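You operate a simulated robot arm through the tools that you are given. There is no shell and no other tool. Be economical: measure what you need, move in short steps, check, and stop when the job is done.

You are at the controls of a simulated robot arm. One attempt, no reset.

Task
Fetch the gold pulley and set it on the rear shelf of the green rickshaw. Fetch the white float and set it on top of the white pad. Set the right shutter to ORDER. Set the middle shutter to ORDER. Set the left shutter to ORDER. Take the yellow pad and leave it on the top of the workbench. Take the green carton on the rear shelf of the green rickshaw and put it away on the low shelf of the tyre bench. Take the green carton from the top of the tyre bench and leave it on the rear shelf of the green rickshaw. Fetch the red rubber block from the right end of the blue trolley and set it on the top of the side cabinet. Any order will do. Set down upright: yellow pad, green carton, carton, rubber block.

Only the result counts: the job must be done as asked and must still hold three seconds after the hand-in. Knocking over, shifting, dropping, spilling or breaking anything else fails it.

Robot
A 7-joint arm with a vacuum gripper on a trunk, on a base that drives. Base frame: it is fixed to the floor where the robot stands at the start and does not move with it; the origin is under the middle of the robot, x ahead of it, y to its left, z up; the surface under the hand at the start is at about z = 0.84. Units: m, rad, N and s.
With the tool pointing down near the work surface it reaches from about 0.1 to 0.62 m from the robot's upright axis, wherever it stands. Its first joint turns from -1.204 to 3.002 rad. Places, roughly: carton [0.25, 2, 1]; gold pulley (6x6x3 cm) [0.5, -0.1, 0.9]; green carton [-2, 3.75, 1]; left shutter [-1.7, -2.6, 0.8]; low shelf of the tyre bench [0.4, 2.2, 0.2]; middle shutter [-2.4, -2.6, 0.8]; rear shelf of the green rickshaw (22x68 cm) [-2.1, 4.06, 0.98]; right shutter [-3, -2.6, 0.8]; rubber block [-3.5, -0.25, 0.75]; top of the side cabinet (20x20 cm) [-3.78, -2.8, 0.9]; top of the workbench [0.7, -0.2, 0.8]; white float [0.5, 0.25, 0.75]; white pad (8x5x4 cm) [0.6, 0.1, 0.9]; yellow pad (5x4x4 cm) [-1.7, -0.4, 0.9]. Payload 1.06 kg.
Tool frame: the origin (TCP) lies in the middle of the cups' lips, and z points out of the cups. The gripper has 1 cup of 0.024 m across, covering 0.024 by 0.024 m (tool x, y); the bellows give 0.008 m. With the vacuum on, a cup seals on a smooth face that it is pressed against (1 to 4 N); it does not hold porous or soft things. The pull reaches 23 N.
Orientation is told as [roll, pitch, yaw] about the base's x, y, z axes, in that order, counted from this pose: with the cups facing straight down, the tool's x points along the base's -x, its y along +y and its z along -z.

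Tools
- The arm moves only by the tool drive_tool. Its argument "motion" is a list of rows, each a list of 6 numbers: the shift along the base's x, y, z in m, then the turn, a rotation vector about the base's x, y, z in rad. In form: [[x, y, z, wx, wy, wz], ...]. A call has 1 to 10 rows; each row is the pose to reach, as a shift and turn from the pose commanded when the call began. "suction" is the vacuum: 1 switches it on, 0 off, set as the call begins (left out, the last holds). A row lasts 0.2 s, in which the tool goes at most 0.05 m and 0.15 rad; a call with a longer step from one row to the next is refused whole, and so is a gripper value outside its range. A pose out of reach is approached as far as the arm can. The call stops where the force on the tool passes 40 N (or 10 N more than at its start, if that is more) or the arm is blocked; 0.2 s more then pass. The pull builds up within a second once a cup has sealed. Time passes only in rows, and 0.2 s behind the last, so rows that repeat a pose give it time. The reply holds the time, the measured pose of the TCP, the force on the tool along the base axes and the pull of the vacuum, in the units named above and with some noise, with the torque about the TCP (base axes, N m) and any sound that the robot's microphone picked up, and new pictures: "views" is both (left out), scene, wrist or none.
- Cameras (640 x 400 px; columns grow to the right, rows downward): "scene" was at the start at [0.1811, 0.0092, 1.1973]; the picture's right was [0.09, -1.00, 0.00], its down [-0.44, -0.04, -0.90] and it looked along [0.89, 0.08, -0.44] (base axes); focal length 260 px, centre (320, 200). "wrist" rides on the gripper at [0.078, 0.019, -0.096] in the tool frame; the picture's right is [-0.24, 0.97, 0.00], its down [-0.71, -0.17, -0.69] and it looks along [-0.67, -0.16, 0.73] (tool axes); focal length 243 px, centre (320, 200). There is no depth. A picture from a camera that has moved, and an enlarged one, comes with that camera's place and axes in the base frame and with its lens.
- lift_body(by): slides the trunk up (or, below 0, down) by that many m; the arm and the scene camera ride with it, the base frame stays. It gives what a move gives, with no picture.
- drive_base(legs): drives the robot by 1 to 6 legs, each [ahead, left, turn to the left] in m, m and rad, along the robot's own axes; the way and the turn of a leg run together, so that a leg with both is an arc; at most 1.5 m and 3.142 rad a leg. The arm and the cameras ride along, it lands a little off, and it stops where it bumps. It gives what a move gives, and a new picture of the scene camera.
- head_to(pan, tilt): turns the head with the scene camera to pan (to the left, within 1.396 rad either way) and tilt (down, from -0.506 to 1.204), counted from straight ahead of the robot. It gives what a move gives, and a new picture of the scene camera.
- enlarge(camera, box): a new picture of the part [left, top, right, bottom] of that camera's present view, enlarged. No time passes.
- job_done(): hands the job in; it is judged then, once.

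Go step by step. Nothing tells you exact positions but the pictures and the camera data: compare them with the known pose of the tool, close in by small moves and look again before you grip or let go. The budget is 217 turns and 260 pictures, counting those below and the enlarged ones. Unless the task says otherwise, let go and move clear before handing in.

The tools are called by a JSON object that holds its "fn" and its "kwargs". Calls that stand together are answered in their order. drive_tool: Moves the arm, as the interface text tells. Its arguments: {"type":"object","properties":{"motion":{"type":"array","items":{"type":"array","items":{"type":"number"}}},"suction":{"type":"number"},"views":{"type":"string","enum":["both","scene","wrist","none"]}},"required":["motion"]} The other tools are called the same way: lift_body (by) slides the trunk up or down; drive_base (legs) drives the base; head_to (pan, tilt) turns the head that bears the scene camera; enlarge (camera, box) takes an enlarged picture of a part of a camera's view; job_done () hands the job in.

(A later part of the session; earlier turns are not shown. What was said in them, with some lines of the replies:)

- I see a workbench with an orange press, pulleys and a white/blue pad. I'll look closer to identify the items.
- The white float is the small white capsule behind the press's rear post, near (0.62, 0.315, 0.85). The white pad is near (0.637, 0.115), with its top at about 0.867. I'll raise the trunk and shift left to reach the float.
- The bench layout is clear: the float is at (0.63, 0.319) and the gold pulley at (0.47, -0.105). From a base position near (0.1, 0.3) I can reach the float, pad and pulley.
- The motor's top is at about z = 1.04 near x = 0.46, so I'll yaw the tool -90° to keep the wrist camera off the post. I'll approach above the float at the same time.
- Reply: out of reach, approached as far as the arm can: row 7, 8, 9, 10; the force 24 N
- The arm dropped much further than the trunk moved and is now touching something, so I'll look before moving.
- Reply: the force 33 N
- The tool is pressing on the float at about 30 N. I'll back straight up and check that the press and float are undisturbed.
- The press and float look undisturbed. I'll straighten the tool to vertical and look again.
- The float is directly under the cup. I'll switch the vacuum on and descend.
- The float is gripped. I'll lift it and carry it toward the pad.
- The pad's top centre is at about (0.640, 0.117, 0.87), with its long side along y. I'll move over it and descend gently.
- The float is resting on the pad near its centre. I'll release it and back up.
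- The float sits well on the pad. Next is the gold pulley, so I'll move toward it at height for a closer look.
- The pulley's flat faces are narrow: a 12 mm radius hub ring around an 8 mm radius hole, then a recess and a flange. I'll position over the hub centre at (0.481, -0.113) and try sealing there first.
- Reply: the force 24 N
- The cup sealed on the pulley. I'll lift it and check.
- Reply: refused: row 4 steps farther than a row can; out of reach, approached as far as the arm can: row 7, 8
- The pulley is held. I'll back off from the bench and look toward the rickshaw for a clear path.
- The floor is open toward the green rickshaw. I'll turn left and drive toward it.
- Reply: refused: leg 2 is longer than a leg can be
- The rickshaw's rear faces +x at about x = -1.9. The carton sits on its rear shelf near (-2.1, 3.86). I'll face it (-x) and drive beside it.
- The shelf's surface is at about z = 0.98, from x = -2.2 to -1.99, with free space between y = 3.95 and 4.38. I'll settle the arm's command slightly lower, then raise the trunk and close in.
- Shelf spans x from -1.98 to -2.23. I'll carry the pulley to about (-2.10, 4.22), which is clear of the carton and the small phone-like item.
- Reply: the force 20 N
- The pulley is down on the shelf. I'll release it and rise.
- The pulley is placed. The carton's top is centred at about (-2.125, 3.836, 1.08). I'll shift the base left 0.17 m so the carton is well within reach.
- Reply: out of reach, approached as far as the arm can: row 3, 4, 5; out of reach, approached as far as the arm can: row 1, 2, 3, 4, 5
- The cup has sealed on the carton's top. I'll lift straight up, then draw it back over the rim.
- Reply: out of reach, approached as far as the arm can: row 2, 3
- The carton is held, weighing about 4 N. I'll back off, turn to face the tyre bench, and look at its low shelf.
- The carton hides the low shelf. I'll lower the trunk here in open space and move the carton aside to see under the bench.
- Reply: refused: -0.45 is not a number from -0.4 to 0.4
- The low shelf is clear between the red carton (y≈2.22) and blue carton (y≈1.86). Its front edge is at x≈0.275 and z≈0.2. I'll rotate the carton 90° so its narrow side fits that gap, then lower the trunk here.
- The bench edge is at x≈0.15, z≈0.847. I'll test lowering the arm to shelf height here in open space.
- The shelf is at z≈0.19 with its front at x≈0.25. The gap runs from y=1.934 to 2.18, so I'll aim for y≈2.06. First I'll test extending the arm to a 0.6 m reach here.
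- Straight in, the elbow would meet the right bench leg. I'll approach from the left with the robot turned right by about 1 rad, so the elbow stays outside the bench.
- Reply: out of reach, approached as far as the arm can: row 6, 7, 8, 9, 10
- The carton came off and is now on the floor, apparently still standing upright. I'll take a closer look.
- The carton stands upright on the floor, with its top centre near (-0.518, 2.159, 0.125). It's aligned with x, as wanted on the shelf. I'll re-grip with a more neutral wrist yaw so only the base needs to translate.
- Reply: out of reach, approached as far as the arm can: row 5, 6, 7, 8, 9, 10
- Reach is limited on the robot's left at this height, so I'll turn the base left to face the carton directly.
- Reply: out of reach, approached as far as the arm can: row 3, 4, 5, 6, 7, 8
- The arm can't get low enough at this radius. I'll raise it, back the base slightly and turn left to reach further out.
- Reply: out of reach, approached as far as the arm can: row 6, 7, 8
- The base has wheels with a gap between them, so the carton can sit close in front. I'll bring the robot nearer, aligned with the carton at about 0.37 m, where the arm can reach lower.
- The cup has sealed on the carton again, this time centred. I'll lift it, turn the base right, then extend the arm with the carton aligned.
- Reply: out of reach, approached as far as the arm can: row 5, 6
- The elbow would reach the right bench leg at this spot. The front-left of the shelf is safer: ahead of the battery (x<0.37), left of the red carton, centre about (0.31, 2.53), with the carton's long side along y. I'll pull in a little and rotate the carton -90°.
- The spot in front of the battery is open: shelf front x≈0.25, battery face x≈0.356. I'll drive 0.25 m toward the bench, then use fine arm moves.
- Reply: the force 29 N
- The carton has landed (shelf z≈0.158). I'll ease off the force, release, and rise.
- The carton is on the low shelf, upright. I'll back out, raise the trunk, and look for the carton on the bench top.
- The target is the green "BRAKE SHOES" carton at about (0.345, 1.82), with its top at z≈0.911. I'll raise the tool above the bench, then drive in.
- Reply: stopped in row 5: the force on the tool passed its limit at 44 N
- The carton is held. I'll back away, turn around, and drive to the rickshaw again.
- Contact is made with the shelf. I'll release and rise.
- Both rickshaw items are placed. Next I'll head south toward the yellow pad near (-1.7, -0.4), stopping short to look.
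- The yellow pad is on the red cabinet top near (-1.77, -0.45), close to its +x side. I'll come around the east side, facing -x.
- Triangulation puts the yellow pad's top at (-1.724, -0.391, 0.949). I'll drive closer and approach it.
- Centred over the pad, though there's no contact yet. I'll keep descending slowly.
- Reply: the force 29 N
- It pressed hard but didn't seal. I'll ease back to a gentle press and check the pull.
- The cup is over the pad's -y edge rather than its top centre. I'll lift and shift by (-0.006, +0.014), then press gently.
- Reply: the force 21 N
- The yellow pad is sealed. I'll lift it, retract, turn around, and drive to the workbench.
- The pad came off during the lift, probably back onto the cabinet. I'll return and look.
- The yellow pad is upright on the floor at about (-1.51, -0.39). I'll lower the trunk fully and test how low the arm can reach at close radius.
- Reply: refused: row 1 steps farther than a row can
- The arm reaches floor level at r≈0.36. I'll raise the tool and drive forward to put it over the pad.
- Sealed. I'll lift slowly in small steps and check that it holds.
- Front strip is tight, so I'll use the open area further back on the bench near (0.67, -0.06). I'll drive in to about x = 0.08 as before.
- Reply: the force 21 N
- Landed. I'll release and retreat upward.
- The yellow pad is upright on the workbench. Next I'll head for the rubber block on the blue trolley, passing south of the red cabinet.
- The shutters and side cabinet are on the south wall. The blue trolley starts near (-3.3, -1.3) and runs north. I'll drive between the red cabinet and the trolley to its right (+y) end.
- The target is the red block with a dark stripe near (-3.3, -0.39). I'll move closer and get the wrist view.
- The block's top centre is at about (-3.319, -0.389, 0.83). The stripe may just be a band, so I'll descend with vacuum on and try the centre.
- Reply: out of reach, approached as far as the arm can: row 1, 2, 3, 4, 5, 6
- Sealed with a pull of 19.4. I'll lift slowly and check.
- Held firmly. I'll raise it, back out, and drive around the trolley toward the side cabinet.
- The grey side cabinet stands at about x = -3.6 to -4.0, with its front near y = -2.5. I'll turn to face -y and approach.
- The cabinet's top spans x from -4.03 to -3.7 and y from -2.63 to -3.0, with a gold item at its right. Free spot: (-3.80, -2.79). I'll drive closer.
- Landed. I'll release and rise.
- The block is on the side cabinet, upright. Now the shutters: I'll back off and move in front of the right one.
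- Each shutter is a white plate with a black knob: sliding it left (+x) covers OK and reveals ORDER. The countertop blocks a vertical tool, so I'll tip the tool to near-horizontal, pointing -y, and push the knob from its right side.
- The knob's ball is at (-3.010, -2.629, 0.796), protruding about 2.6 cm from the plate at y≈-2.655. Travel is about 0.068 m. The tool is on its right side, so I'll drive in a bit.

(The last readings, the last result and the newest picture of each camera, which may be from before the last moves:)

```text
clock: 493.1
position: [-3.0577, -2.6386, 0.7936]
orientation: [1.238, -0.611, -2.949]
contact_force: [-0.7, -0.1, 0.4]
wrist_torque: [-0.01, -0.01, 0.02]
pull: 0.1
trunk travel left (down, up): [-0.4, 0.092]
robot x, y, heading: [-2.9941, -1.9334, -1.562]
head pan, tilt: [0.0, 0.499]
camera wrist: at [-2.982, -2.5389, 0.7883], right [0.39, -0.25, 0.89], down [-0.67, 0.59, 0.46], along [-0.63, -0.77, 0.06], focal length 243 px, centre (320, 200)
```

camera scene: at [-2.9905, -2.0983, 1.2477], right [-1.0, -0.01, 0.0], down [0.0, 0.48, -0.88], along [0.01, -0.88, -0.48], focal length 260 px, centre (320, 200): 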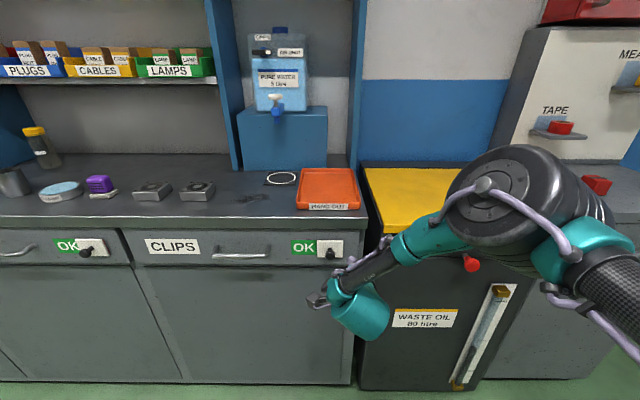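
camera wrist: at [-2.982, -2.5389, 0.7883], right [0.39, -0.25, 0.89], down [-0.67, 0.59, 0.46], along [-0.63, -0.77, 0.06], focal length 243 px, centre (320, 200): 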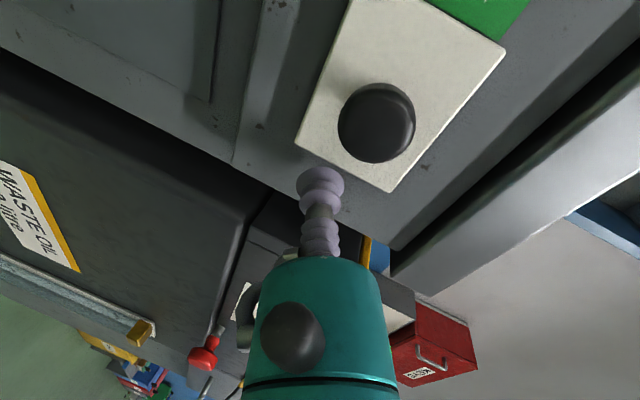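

Aligned beside the knob. I'll push it toward +x in small steps.

{"fn": "drive_tool", "kwargs": {"motion": [[0.01, 0, 0.003, 0, 0, 0], [0.02, 0, 0.003, 0, 0, 0], [0.03, 0, 0.003, 0, 0, 0], [0.04, 0, 0.003, 0, 0, 0], [0.05, 0, 0.003, 0, 0, 0], [0.06, 0, 0.003, 0, 0, 0], [0.07, 0, 0.003, 0, 0, 0], [0.08, 0, 0.003, 0, 0, 0]], "views": "both"}}

```text
clock: 494.9
position: [-2.9771, -2.6401, 0.7984]
orientation: [1.237, -0.612, -2.947]
contact_force: [-1.1, 0.1, -0.1]
wrist_torque: [0.02, 0.01, 0.01]
pull: 0.1
trunk travel left (down, up): [-0.4, 0.092]
robot x, y, heading: [-2.9919, -1.9364, -1.562]
head pan, tilt: [0.0, 0.499]
camera scene: at [-2.9904, -2.0976, 1.2479], right [-1.0, -0.01, 0.0], down [0.0, 0.48, -0.88], along [0.01, -0.88, -0.48], focal length 260 px, centre (320, 200)
camera wrist: at [-2.9031, -2.5407, 0.7923], right [0.39, -0.25, 0.89], down [-0.67, 0.59, 0.46], along [-0.63, -0.77, 0.06], focal length 243 px, centre (320, 200)
```

scene: 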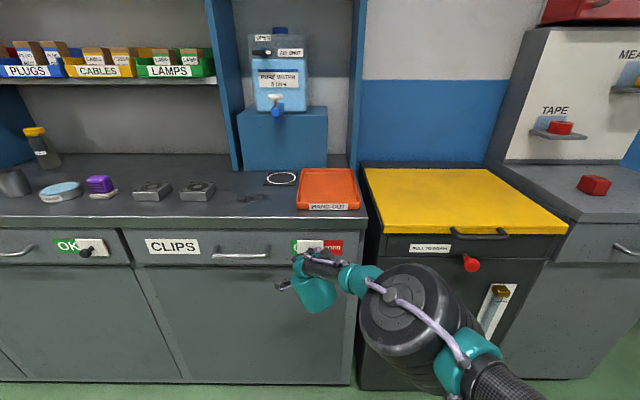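
wrist: 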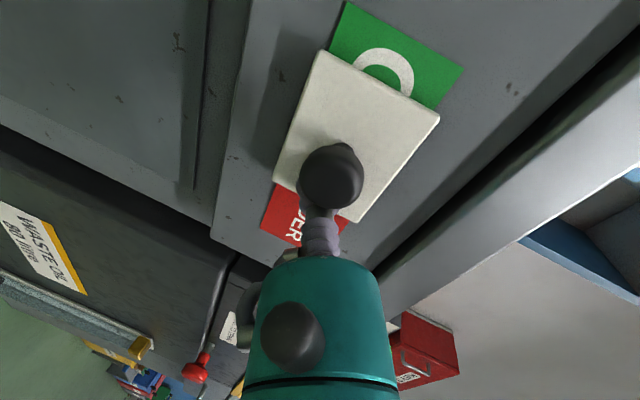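

It's moving. I'll keep pushing to the end stop.

{"fn": "drive_tool", "kwargs": {"motion": [[0.01, 0, 0, 0, 0, 0], [0.02, 0, 0, 0, 0, 0], [0.025, 0, 0, 0, 0, 0], [0.03, 0, 0, 0, 0, 0], [0.035, 0, 0, 0, 0, 0], [0.04, 0, 0, 0, 0, 0]], "views": "wrist"}}

```text
clock: 496.3
position: [-2.9579, -2.6367, 0.7991]
orientation: [1.243, -0.614, -2.968]
contact_force: [-36.4, -1.5, 7.9]
wrist_torque: [0.11, -0.17, 0.51]
pull: 0.0
out of reach, approached as far as the arm can: row 4, 5, 6
trunk travel left (down, up): [-0.4, 0.092]
robot x, y, heading: [-2.9895, -1.9323, -1.559]
head pan, tilt: [0.0, 0.499]
camera wrist: at [-2.8815, -2.5381, 0.7923], right [0.39, -0.25, 0.89], down [-0.66, 0.6, 0.45], along [-0.64, -0.76, 0.07], focal length 243 px, centre (320, 200)
```

wrist: 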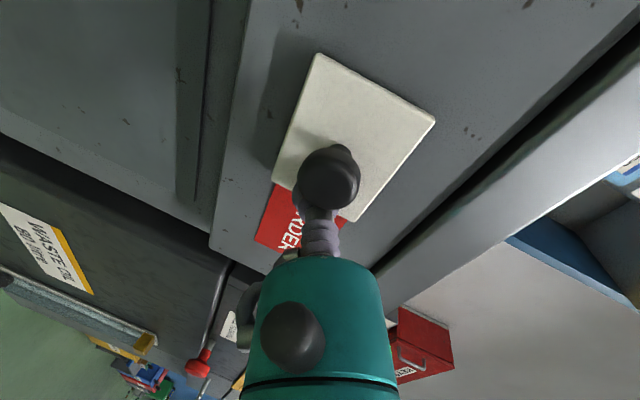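

The right shutter is at its stop, showing ORDER. I'll back off to the right and withdraw.

{"fn": "drive_tool", "kwargs": {"motion": [[-0.02, 0, 0, 0, 0, 0], [-0.04, 0.01, 0, 0, 0, 0], [-0.05, 0.05, 0.01, 0, 0, 0], [-0.05, 0.09, 0.02, 0, 0, 0], [-0.05, 0.13, 0.03, 0, 0, 0], [-0.05, 0.17, 0.04, 0, 0, 0]], "views": "none"}}

{"fn": "drive_base", "kwargs": {"legs": [[0, 0.6, 0]]}}

{"fn": "enlarge", "kwargs": {"camera": "scene", "box": [250, 200, 410, 300]}}

```text
clock: 497.7
position: [-2.9968, -2.466, 0.8397]
orientation: [1.239, -0.611, -2.949]
contact_force: [0.1, 0.1, 0.1]
wrist_torque: [0.02, -0.03, -0.01]
pull: 0.1
out of reach, approached as far as the arm can: row 1
trunk travel left (down, up): [-0.4, 0.092]
robot x, y, heading: [-2.9913, -1.9335, -1.566]
head pan, tilt: [0.0, 0.499]
```

```text
clock: 503.3
position: [-2.4113, -2.4633, 0.8378]
orientation: [1.238, -0.611, -2.959]
contact_force: [-1.2, 0.5, -0.1]
wrist_torque: [0.02, 0.0, 0.0]
pull: 0.0
trunk travel left (down, up): [-0.4, 0.092]
robot x, y, heading: [-2.4019, -1.9308, -1.572]
head pan, tilt: [0.0, 0.499]
camera scene: at [-2.4015, -2.0947, 1.2479], right [-1.0, 0.0, 0.0], down [0.0, 0.48, -0.88], along [0.0, -0.88, -0.48], focal length 260 px, centre (320, 200)
```

scene: 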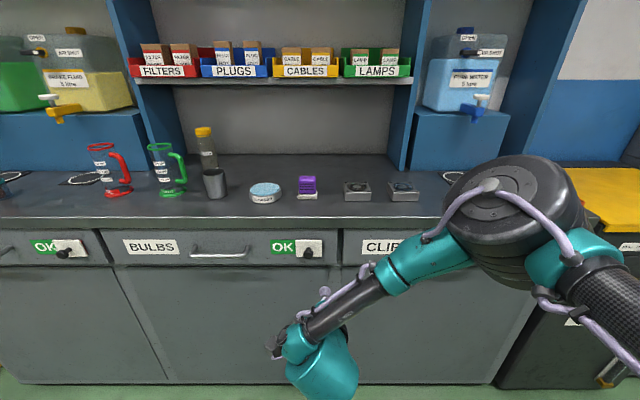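

```text
4.00 times, centred on (330, 250) of scene
camera zoom: at [-2.4015, -2.0947, 1.2479], right [-1.0, 0.0, 0.0], down [0.0, 0.48, -0.88], along [0.0, -0.88, -0.48], focal length 1040 px, centre (280, 0)
```

zoom: 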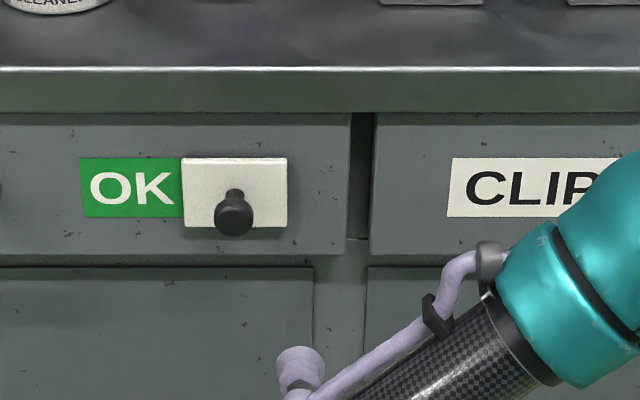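

The right shutter's done. The middle knob is at (-2.371, -2.629, 0.797). I'll shift the base slightly and repeat.

{"fn": "drive_base", "kwargs": {"legs": [[0, 0.05, 0]]}}

{"fn": "drive_tool", "kwargs": {"motion": [[-0.04, -0.02, -0.02, 0, 0, 0], [-0.058, -0.05, -0.04, 0, 0, 0], [-0.058, -0.09, -0.04, 0, 0, 0], [-0.058, -0.125, -0.04, 0, 0, 0], [-0.058, -0.125, -0.04, 0, 0, 0]], "views": "wrist"}}

```text
clock: 504.5
position: [-2.3622, -2.4639, 0.8389]
orientation: [1.237, -0.611, -2.961]
contact_force: [0.2, -0.3, 0.2]
wrist_torque: [0.01, 0.01, -0.01]
pull: 0.0
trunk travel left (down, up): [-0.4, 0.092]
robot x, y, heading: [-2.3522, -1.9285, -1.567]
head pan, tilt: [0.0, 0.499]
camera scene: at [-2.3516, -2.0948, 1.2479], right [-1.0, 0.0, 0.0], down [0.0, 0.48, -0.88], along [0.0, -0.88, -0.48], focal length 260 px, centre (320, 200)
```

scene: 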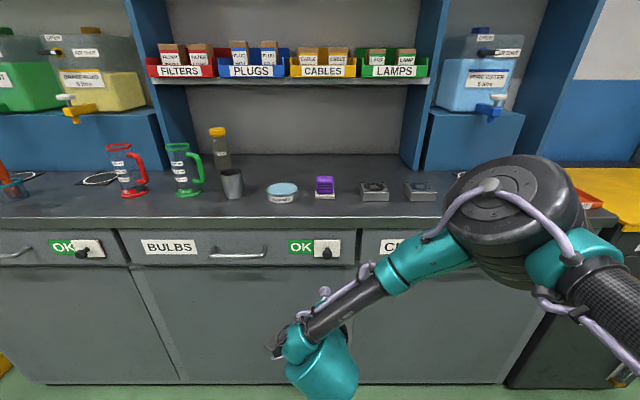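

```text
clock: 505.7
position: [-2.417, -2.5888, 0.8028]
orientation: [1.231, -0.613, -2.963]
contact_force: [-0.4, -0.2, 0.2]
wrist_torque: [0.01, 0.0, -0.02]
pull: 0.0
out of reach, approached as far as the arm can: row 2, 3, 4, 5
trunk travel left (down, up): [-0.4, 0.092]
robot x, y, heading: [-2.3506, -1.9282, -1.57]
head pan, tilt: [0.0, 0.499]
camera wrist: at [-2.3406, -2.4914, 0.7974], right [0.39, -0.26, 0.88], down [-0.66, 0.6, 0.46], along [-0.65, -0.76, 0.06], focal length 243 px, centre (320, 200)
```

wrist: 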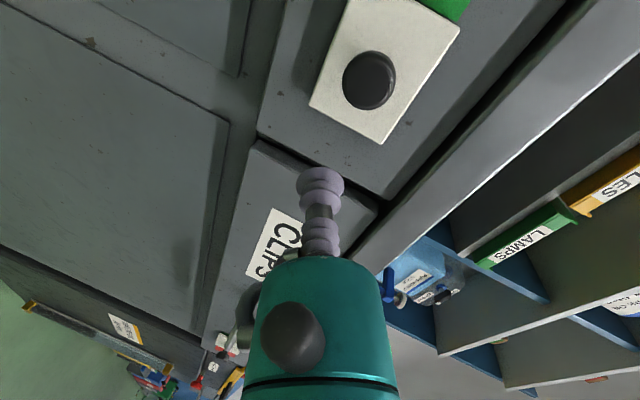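

{"fn": "drive_tool", "kwargs": {"motion": [[0, -0.02, -0.003, 0, 0, 0], [0, -0.04, -0.004, 0, 0, 0], [0, -0.05, -0.004, 0, 0, 0], [0.01, -0.05, -0.004, 0, 0, 0], [0.02, -0.05, -0.004, 0, 0, 0], [0.03, -0.05, -0.004, 0, 0, 0], [0.04, -0.05, -0.004, 0, 0, 0], [0.05, -0.05, -0.004, 0, 0, 0], [0.06, -0.05, -0.004, 0, 0, 0]], "views": "wrist"}}

```text
clock: 507.7
position: [-2.3574, -2.6381, 0.7979]
orientation: [1.239, -0.611, -2.959]
contact_force: [-0.4, -0.4, 0.3]
wrist_torque: [-0.02, 0.02, 0.0]
pull: 0.0
trunk travel left (down, up): [-0.4, 0.092]
robot x, y, heading: [-2.3493, -1.9284, -1.575]
head pan, tilt: [0.0, 0.499]
camera wrist: at [-2.2818, -2.5393, 0.7927], right [0.39, -0.25, 0.89], down [-0.66, 0.59, 0.46], along [-0.64, -0.76, 0.06], focal length 243 px, centre (320, 200)
```

wrist: 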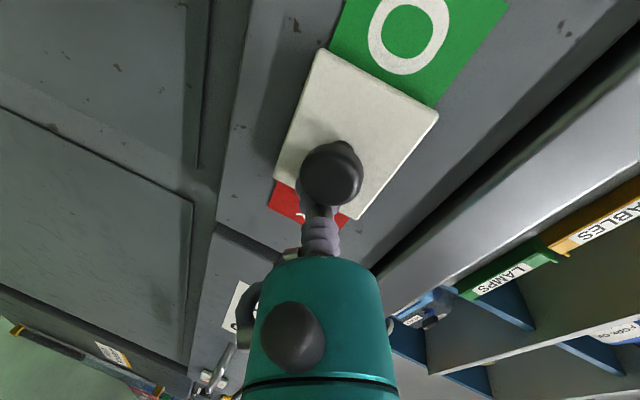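

{"fn": "drive_tool", "kwargs": {"motion": [[0.01, 0, 0, 0, 0, 0], [0.02, 0, 0, 0, 0, 0], [0.03, 0, 0, 0, 0, 0], [0.037, 0, 0, 0, 0, 0], [0.042, 0, 0, 0, 0, 0], [0.047, 0, 0, 0, 0, 0]], "views": "wrist"}}

```text
clock: 509.1
position: [-2.3195, -2.6341, 0.7985]
orientation: [1.237, -0.612, -2.962]
contact_force: [-1.7, -0.1, 0.1]
wrist_torque: [-0.02, 0.01, 0.02]
pull: 0.1
out of reach, approached as far as the arm can: row 4, 5, 6
trunk travel left (down, up): [-0.4, 0.092]
robot x, y, heading: [-2.3505, -1.9283, -1.572]
head pan, tilt: [0.0, 0.499]
camera wrist: at [-2.2433, -2.5367, 0.7932], right [0.39, -0.25, 0.89], down [-0.66, 0.59, 0.46], along [-0.64, -0.76, 0.06], focal length 243 px, centre (320, 200)
```

wrist: 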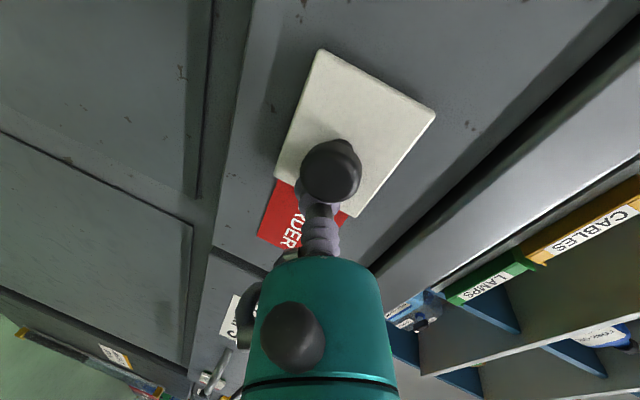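

{"fn": "drive_tool", "kwargs": {"motion": [[0, 0.003, 0, 0, 0, 0], [0.005, 0.006, 0, 0, 0, 0], [0.01, 0.008, 0, 0, 0, 0], [0.015, 0.01, 0, 0, 0, 0]], "views": "wrist"}}

```text
clock: 510.1
position: [-2.3174, -2.6285, 0.8002]
orientation: [1.244, -0.619, -2.99]
contact_force: [-12.3, 0.7, -0.1]
wrist_torque: [-0.02, -0.02, 0.16]
pull: 0.0
trunk travel left (down, up): [-0.4, 0.092]
robot x, y, heading: [-2.3542, -1.9249, -1.575]
head pan, tilt: [0.0, 0.499]
stopped in row 4: the force on the tool passed its limit at 41 N (the readings are from after the stop); the commanded pose is now the measured one
camera wrist: at [-2.2393, -2.5328, 0.7928], right [0.39, -0.25, 0.89], down [-0.64, 0.61, 0.46], along [-0.66, -0.75, 0.07], focal length 243 px, centre (320, 200)
```

wrist: 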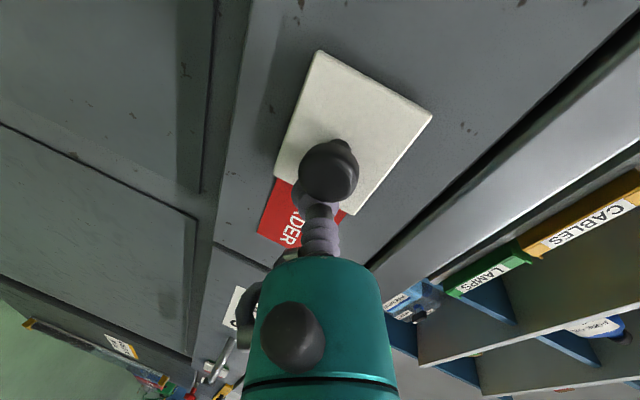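

The middle shutter hit its end stop. I'll back off, withdraw, and move to the left shutter.

{"fn": "drive_tool", "kwargs": {"motion": [[-0.02, 0, 0, 0, 0, 0], [-0.04, 0.01, 0, 0, 0, 0], [-0.05, 0.05, 0.01, 0, 0, 0], [-0.05, 0.09, 0.02, 0, 0, 0], [-0.05, 0.13, 0.03, 0, 0, 0], [-0.05, 0.165, 0.04, 0, 0, 0]], "views": "none"}}

{"fn": "drive_base", "kwargs": {"legs": [[0, 0.64, 0]]}}

{"fn": "enlarge", "kwargs": {"camera": "scene", "box": [220, 200, 460, 300]}}

```text
clock: 511.6
position: [-2.3635, -2.461, 0.8372]
orientation: [1.248, -0.618, -2.985]
contact_force: [0.1, 0.1, -0.6]
wrist_torque: [0.02, 0.01, -0.01]
pull: 0.1
trunk travel left (down, up): [-0.4, 0.092]
robot x, y, heading: [-2.3521, -1.9308, -1.574]
head pan, tilt: [0.0, 0.499]
```

```text
clock: 517.6
position: [-1.736, -2.4675, 0.8381]
orientation: [1.246, -0.617, -2.996]
contact_force: [0.2, 0.5, -0.3]
wrist_torque: [-0.03, -0.01, -0.07]
pull: 0.1
trunk travel left (down, up): [-0.4, 0.092]
robot x, y, heading: [-1.7153, -1.9381, -1.587]
head pan, tilt: [0.0, 0.499]
camera scene: at [-1.7192, -2.1016, 1.2479], right [-1.0, 0.02, 0.0], down [0.01, 0.48, -0.88], along [-0.02, -0.88, -0.48], focal length 260 px, centre (320, 200)
```

scene: 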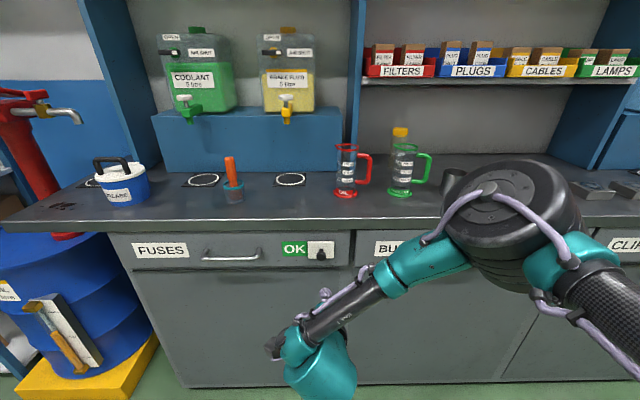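

```text
2.67 times, centred on (340, 250) of scene
camera zoom: at [-1.7192, -2.1016, 1.2479], right [-1.0, 0.02, 0.0], down [0.01, 0.48, -0.88], along [-0.02, -0.88, -0.48], focal length 694 px, centre (267, 67)
```

zoom: 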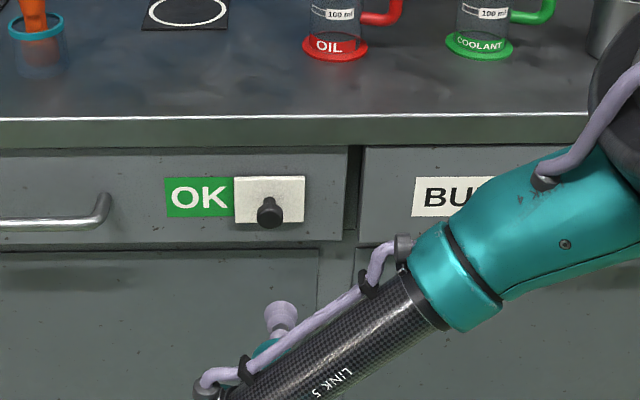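

{"fn": "drive_tool", "kwargs": {"motion": [[-0.03, -0.02, -0.02, 0, 0, 0], [-0.045, -0.06, -0.039, 0, 0, 0], [-0.045, -0.1, -0.039, 0, 0, 0], [-0.045, -0.13, -0.039, 0, 0, 0], [-0.045, -0.13, -0.039, 0, 0, 0]], "views": "wrist"}}

```text
clock: 518.8
position: [-1.7805, -2.5941, 0.7976]
orientation: [1.244, -0.617, -2.995]
contact_force: [-1.0, -0.2, 0.3]
wrist_torque: [0.02, 0.02, -0.02]
pull: 0.1
trunk travel left (down, up): [-0.4, 0.092]
robot x, y, heading: [-1.7189, -1.9364, -1.582]
head pan, tilt: [0.0, 0.499]
camera wrist: at [-1.702, -2.4983, 0.792], right [0.38, -0.26, 0.89], down [-0.64, 0.62, 0.46], along [-0.67, -0.74, 0.07], focal length 243 px, centre (320, 200)
```

wrist: 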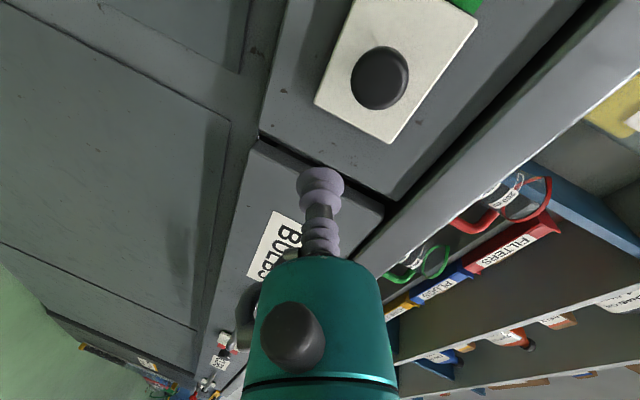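

{"fn": "drive_tool", "kwargs": {"motion": [[0, -0.02, 0, 0, 0, 0], [0, -0.04, 0, 0, 0, 0], [0, -0.043, 0, 0, 0, 0], [0.012, -0.043, 0, 0, 0, 0], [0.024, -0.043, 0, 0, 0, 0], [0.036, -0.043, 0, 0, 0, 0], [0.048, -0.043, 0, 0, 0, 0], [0.06, -0.043, 0, 0, 0, 0], [0.072, -0.043, 0, 0, 0, 0], [0.082, -0.043, 0, 0, 0, 0]], "views": "wrist"}}

```text
clock: 521.0
position: [-1.6986, -2.6425, 0.7993]
orientation: [1.244, -0.616, -2.993]
contact_force: [-0.4, 0.2, 0.7]
wrist_torque: [0.02, 0.02, -0.02]
pull: 0.0
trunk travel left (down, up): [-0.4, 0.092]
robot x, y, heading: [-1.7149, -1.9419, -1.594]
head pan, tilt: [0.0, 0.499]
camera wrist: at [-1.6192, -2.5459, 0.7926], right [0.38, -0.26, 0.89], down [-0.64, 0.62, 0.46], along [-0.67, -0.74, 0.07], focal length 243 px, centre (320, 200)
```

wrist: 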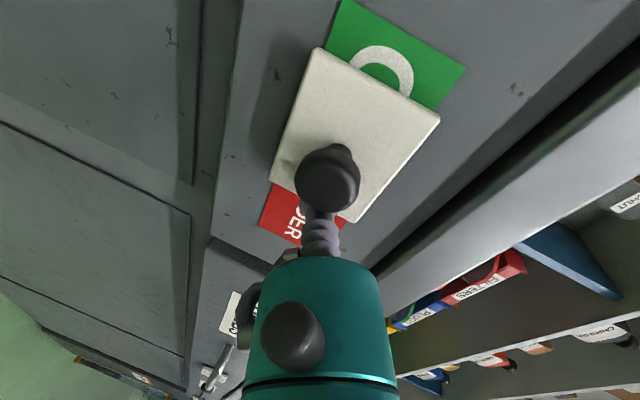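

{"fn": "drive_tool", "kwargs": {"motion": [[0.008, 0.003, 0, 0, 0, 0], [0.014, 0.006, 0, 0, 0, 0], [0.02, 0.008, 0, 0, 0, 0], [0.025, 0.01, 0, 0, 0, 0], [0.03, 0.011, 0, 0, 0, 0]], "views": "wrist"}}

```text
clock: 522.2
position: [-1.6784, -2.6335, 0.7995]
orientation: [1.243, -0.616, -2.995]
contact_force: [-2.1, -0.6, 0.0]
wrist_torque: [0.0, 0.04, 0.05]
pull: 0.0
out of reach, approached as far as the arm can: row 4, 5
trunk travel left (down, up): [-0.4, 0.092]
robot x, y, heading: [-1.7168, -1.9343, -1.589]
head pan, tilt: [0.0, 0.499]
camera wrist: at [-1.5998, -2.537, 0.7931], right [0.38, -0.26, 0.89], down [-0.64, 0.62, 0.46], along [-0.67, -0.74, 0.07], focal length 243 px, centre (320, 200)
```

wrist: 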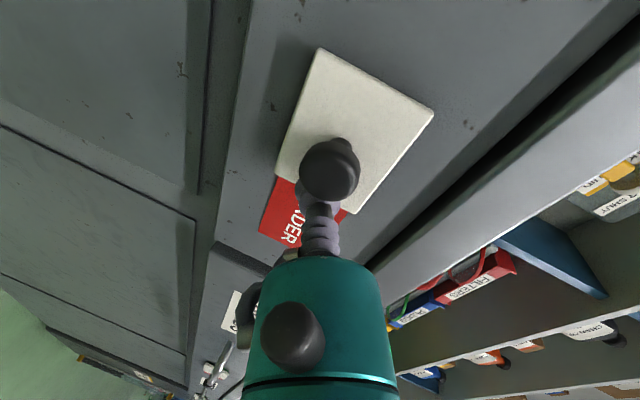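

One more small push should confirm the stop.

{"fn": "drive_tool", "kwargs": {"motion": [[0.003, 0.004, 0, 0, 0, 0], [0.008, 0.007, 0, 0, 0, 0], [0.012, 0.009, 0, 0, 0, 0], [0.016, 0.011, 0, 0, 0, 0]], "views": "none"}}

{"fn": "drive_tool", "kwargs": {"motion": [[-0.02, 0, 0, 0, 0, 0], [-0.04, 0.01, 0, 0, 0, 0], [-0.05, 0.05, 0.01, 0, 0, 0], [-0.05, 0.09, 0.02, 0, 0, 0], [-0.05, 0.13, 0.03, 0, 0, 0], [-0.05, 0.165, 0.04, 0, 0, 0]], "views": "none"}}

{"fn": "drive_base", "kwargs": {"legs": [[-0.5, -0.5, 0]]}}

{"fn": "enlarge", "kwargs": {"camera": "scene", "box": [120, 150, 440, 280]}}

```text
clock: 523.2
position: [-1.6784, -2.6257, 0.8021]
orientation: [1.253, -0.625, -3.023]
contact_force: [-10.5, 0.0, 0.3]
wrist_torque: [0.04, -0.03, 0.16]
pull: 0.2
trunk travel left (down, up): [-0.4, 0.092]
robot x, y, heading: [-1.7115, -1.9375, -1.586]
head pan, tilt: [0.0, 0.499]
stopped in row 4: the force on the tool passed its limit at 42 N (the readings are from after the stop); the commanded pose is now the measured one
```

```text
clock: 524.6
position: [-1.7226, -2.4594, 0.8414]
orientation: [1.25, -0.623, -3.02]
contact_force: [0.1, -0.6, 0.7]
wrist_torque: [-0.02, 0.01, 0.0]
pull: 0.1
trunk travel left (down, up): [-0.4, 0.092]
robot x, y, heading: [-1.7161, -1.9375, -1.589]
head pan, tilt: [0.0, 0.499]
```

```text
clock: 529.5
position: [-2.2138, -1.9425, 0.8422]
orientation: [1.249, -0.621, -3.025]
contact_force: [-1.2, 0.5, -0.1]
wrist_torque: [0.0, 0.01, 0.02]
pull: 0.0
trunk travel left (down, up): [-0.4, 0.092]
robot x, y, heading: [-2.2046, -1.4192, -1.6]
head pan, tilt: [0.0, 0.499]
camera scene: at [-2.2083, -1.5843, 1.2479], right [-1.0, 0.03, 0.0], down [0.01, 0.48, -0.88], along [-0.03, -0.88, -0.48], focal length 260 px, centre (320, 200)
```

scene: 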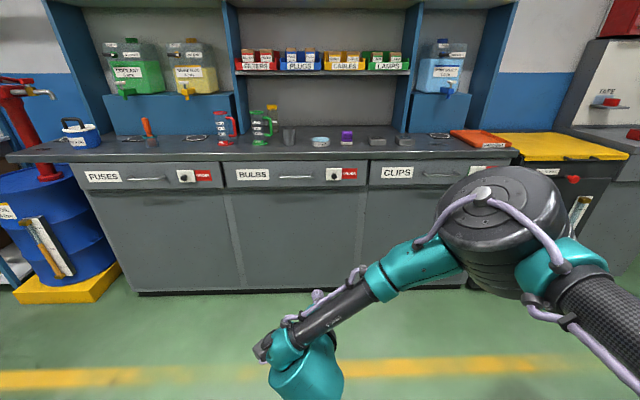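

```text
2.00 times, centred on (280, 215) of scene
camera zoom: at [-2.2083, -1.5843, 1.2479], right [-1.0, 0.03, 0.0], down [0.01, 0.48, -0.88], along [-0.03, -0.88, -0.48], focal length 520 px, centre (400, 170)
```

zoom: 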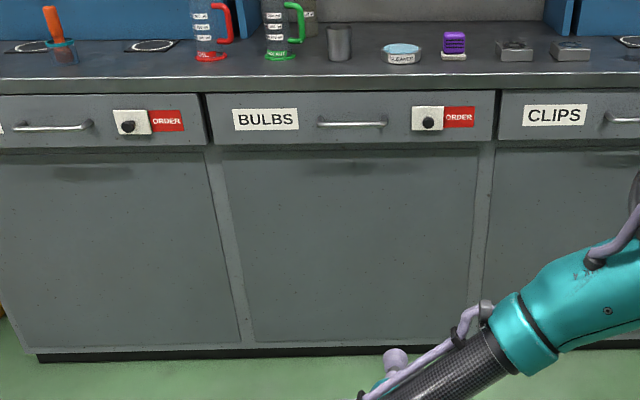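

{"fn": "head_to", "kwargs": {"pan": -0.5, "tilt": 0.5}}

{"fn": "enlarge", "kwargs": {"camera": "scene", "box": [240, 120, 440, 240]}}

```text
clock: 530.4
position: [-2.2147, -1.9442, 0.8416]
orientation: [1.249, -0.622, -3.025]
contact_force: [0.5, 0.0, -0.4]
wrist_torque: [0.0, 0.01, -0.03]
pull: 0.1
trunk travel left (down, up): [-0.4, 0.092]
robot x, y, heading: [-2.2031, -1.4224, -1.603]
head pan, tilt: [-0.499, 0.499]
camera scene: at [-2.2513, -1.572, 1.2478], right [-0.86, 0.5, 0.0], down [0.24, 0.41, -0.88], along [-0.44, -0.76, -0.48], focal length 260 px, centre (320, 200)
```

scene: 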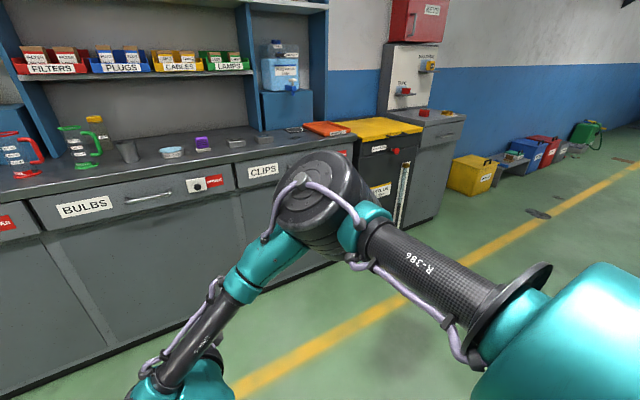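

```text
3.20 times, centred on (340, 180) of scene
camera zoom: at [-2.2513, -1.572, 1.2478], right [-0.86, 0.5, 0.0], down [0.24, 0.41, -0.88], along [-0.44, -0.76, -0.48], focal length 832 px, centre (256, 264)
```

zoom: 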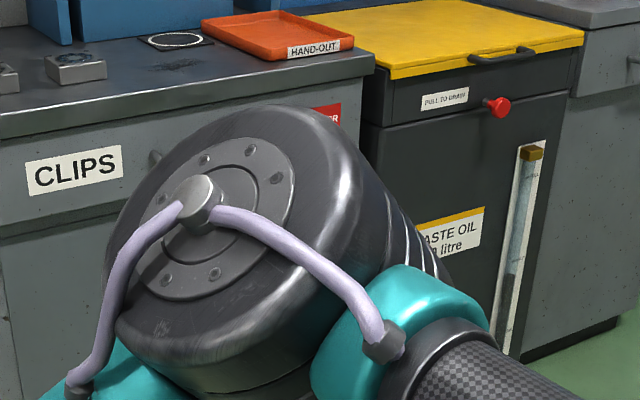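

All three shutters show ORDER; the right one's red end is visible past the arm. Every item is where it was asked to go and the tool is clear, so I'm handing in.

{"fn": "job_done", "kwargs": {}}

```text
The job is handed in.
```

I finished every item on the list and handed the job in, but I dropped two of the objects along the way. The INNER TUBE carton and the yellow pad each fell to the floor once. Both landed upright, and I picked them up again and set them in place.

- **Float:** it sits on top of the white pad, slightly off centre.
- **Gold pulley:** it is on the rear shelf of the green rickshaw.
- **Green carton from the rickshaw (INNER TUBE):** it stands upright on the low shelf of the tyre bench, in front of the battery.
- **Green carton from the tyre bench (BRAKE SHOES):** it is upright on the rear shelf of the rickshaw.
- **Yellow pad:** it is upright on the workbench, behind the bushings.
- **Red rubber block:** it is upright on top of the side cabinet.
- **Shutters:** the left, middle and right ones are all pushed to their stops and show ORDER. In the final picture the arm partly hid the right one, with only its red end visible.

I saw no other objects knocked over or moved. Early on, the arm dropped unexpectedly and pressed on the float at about 30 N. The float and press looked undisturbed afterwards.
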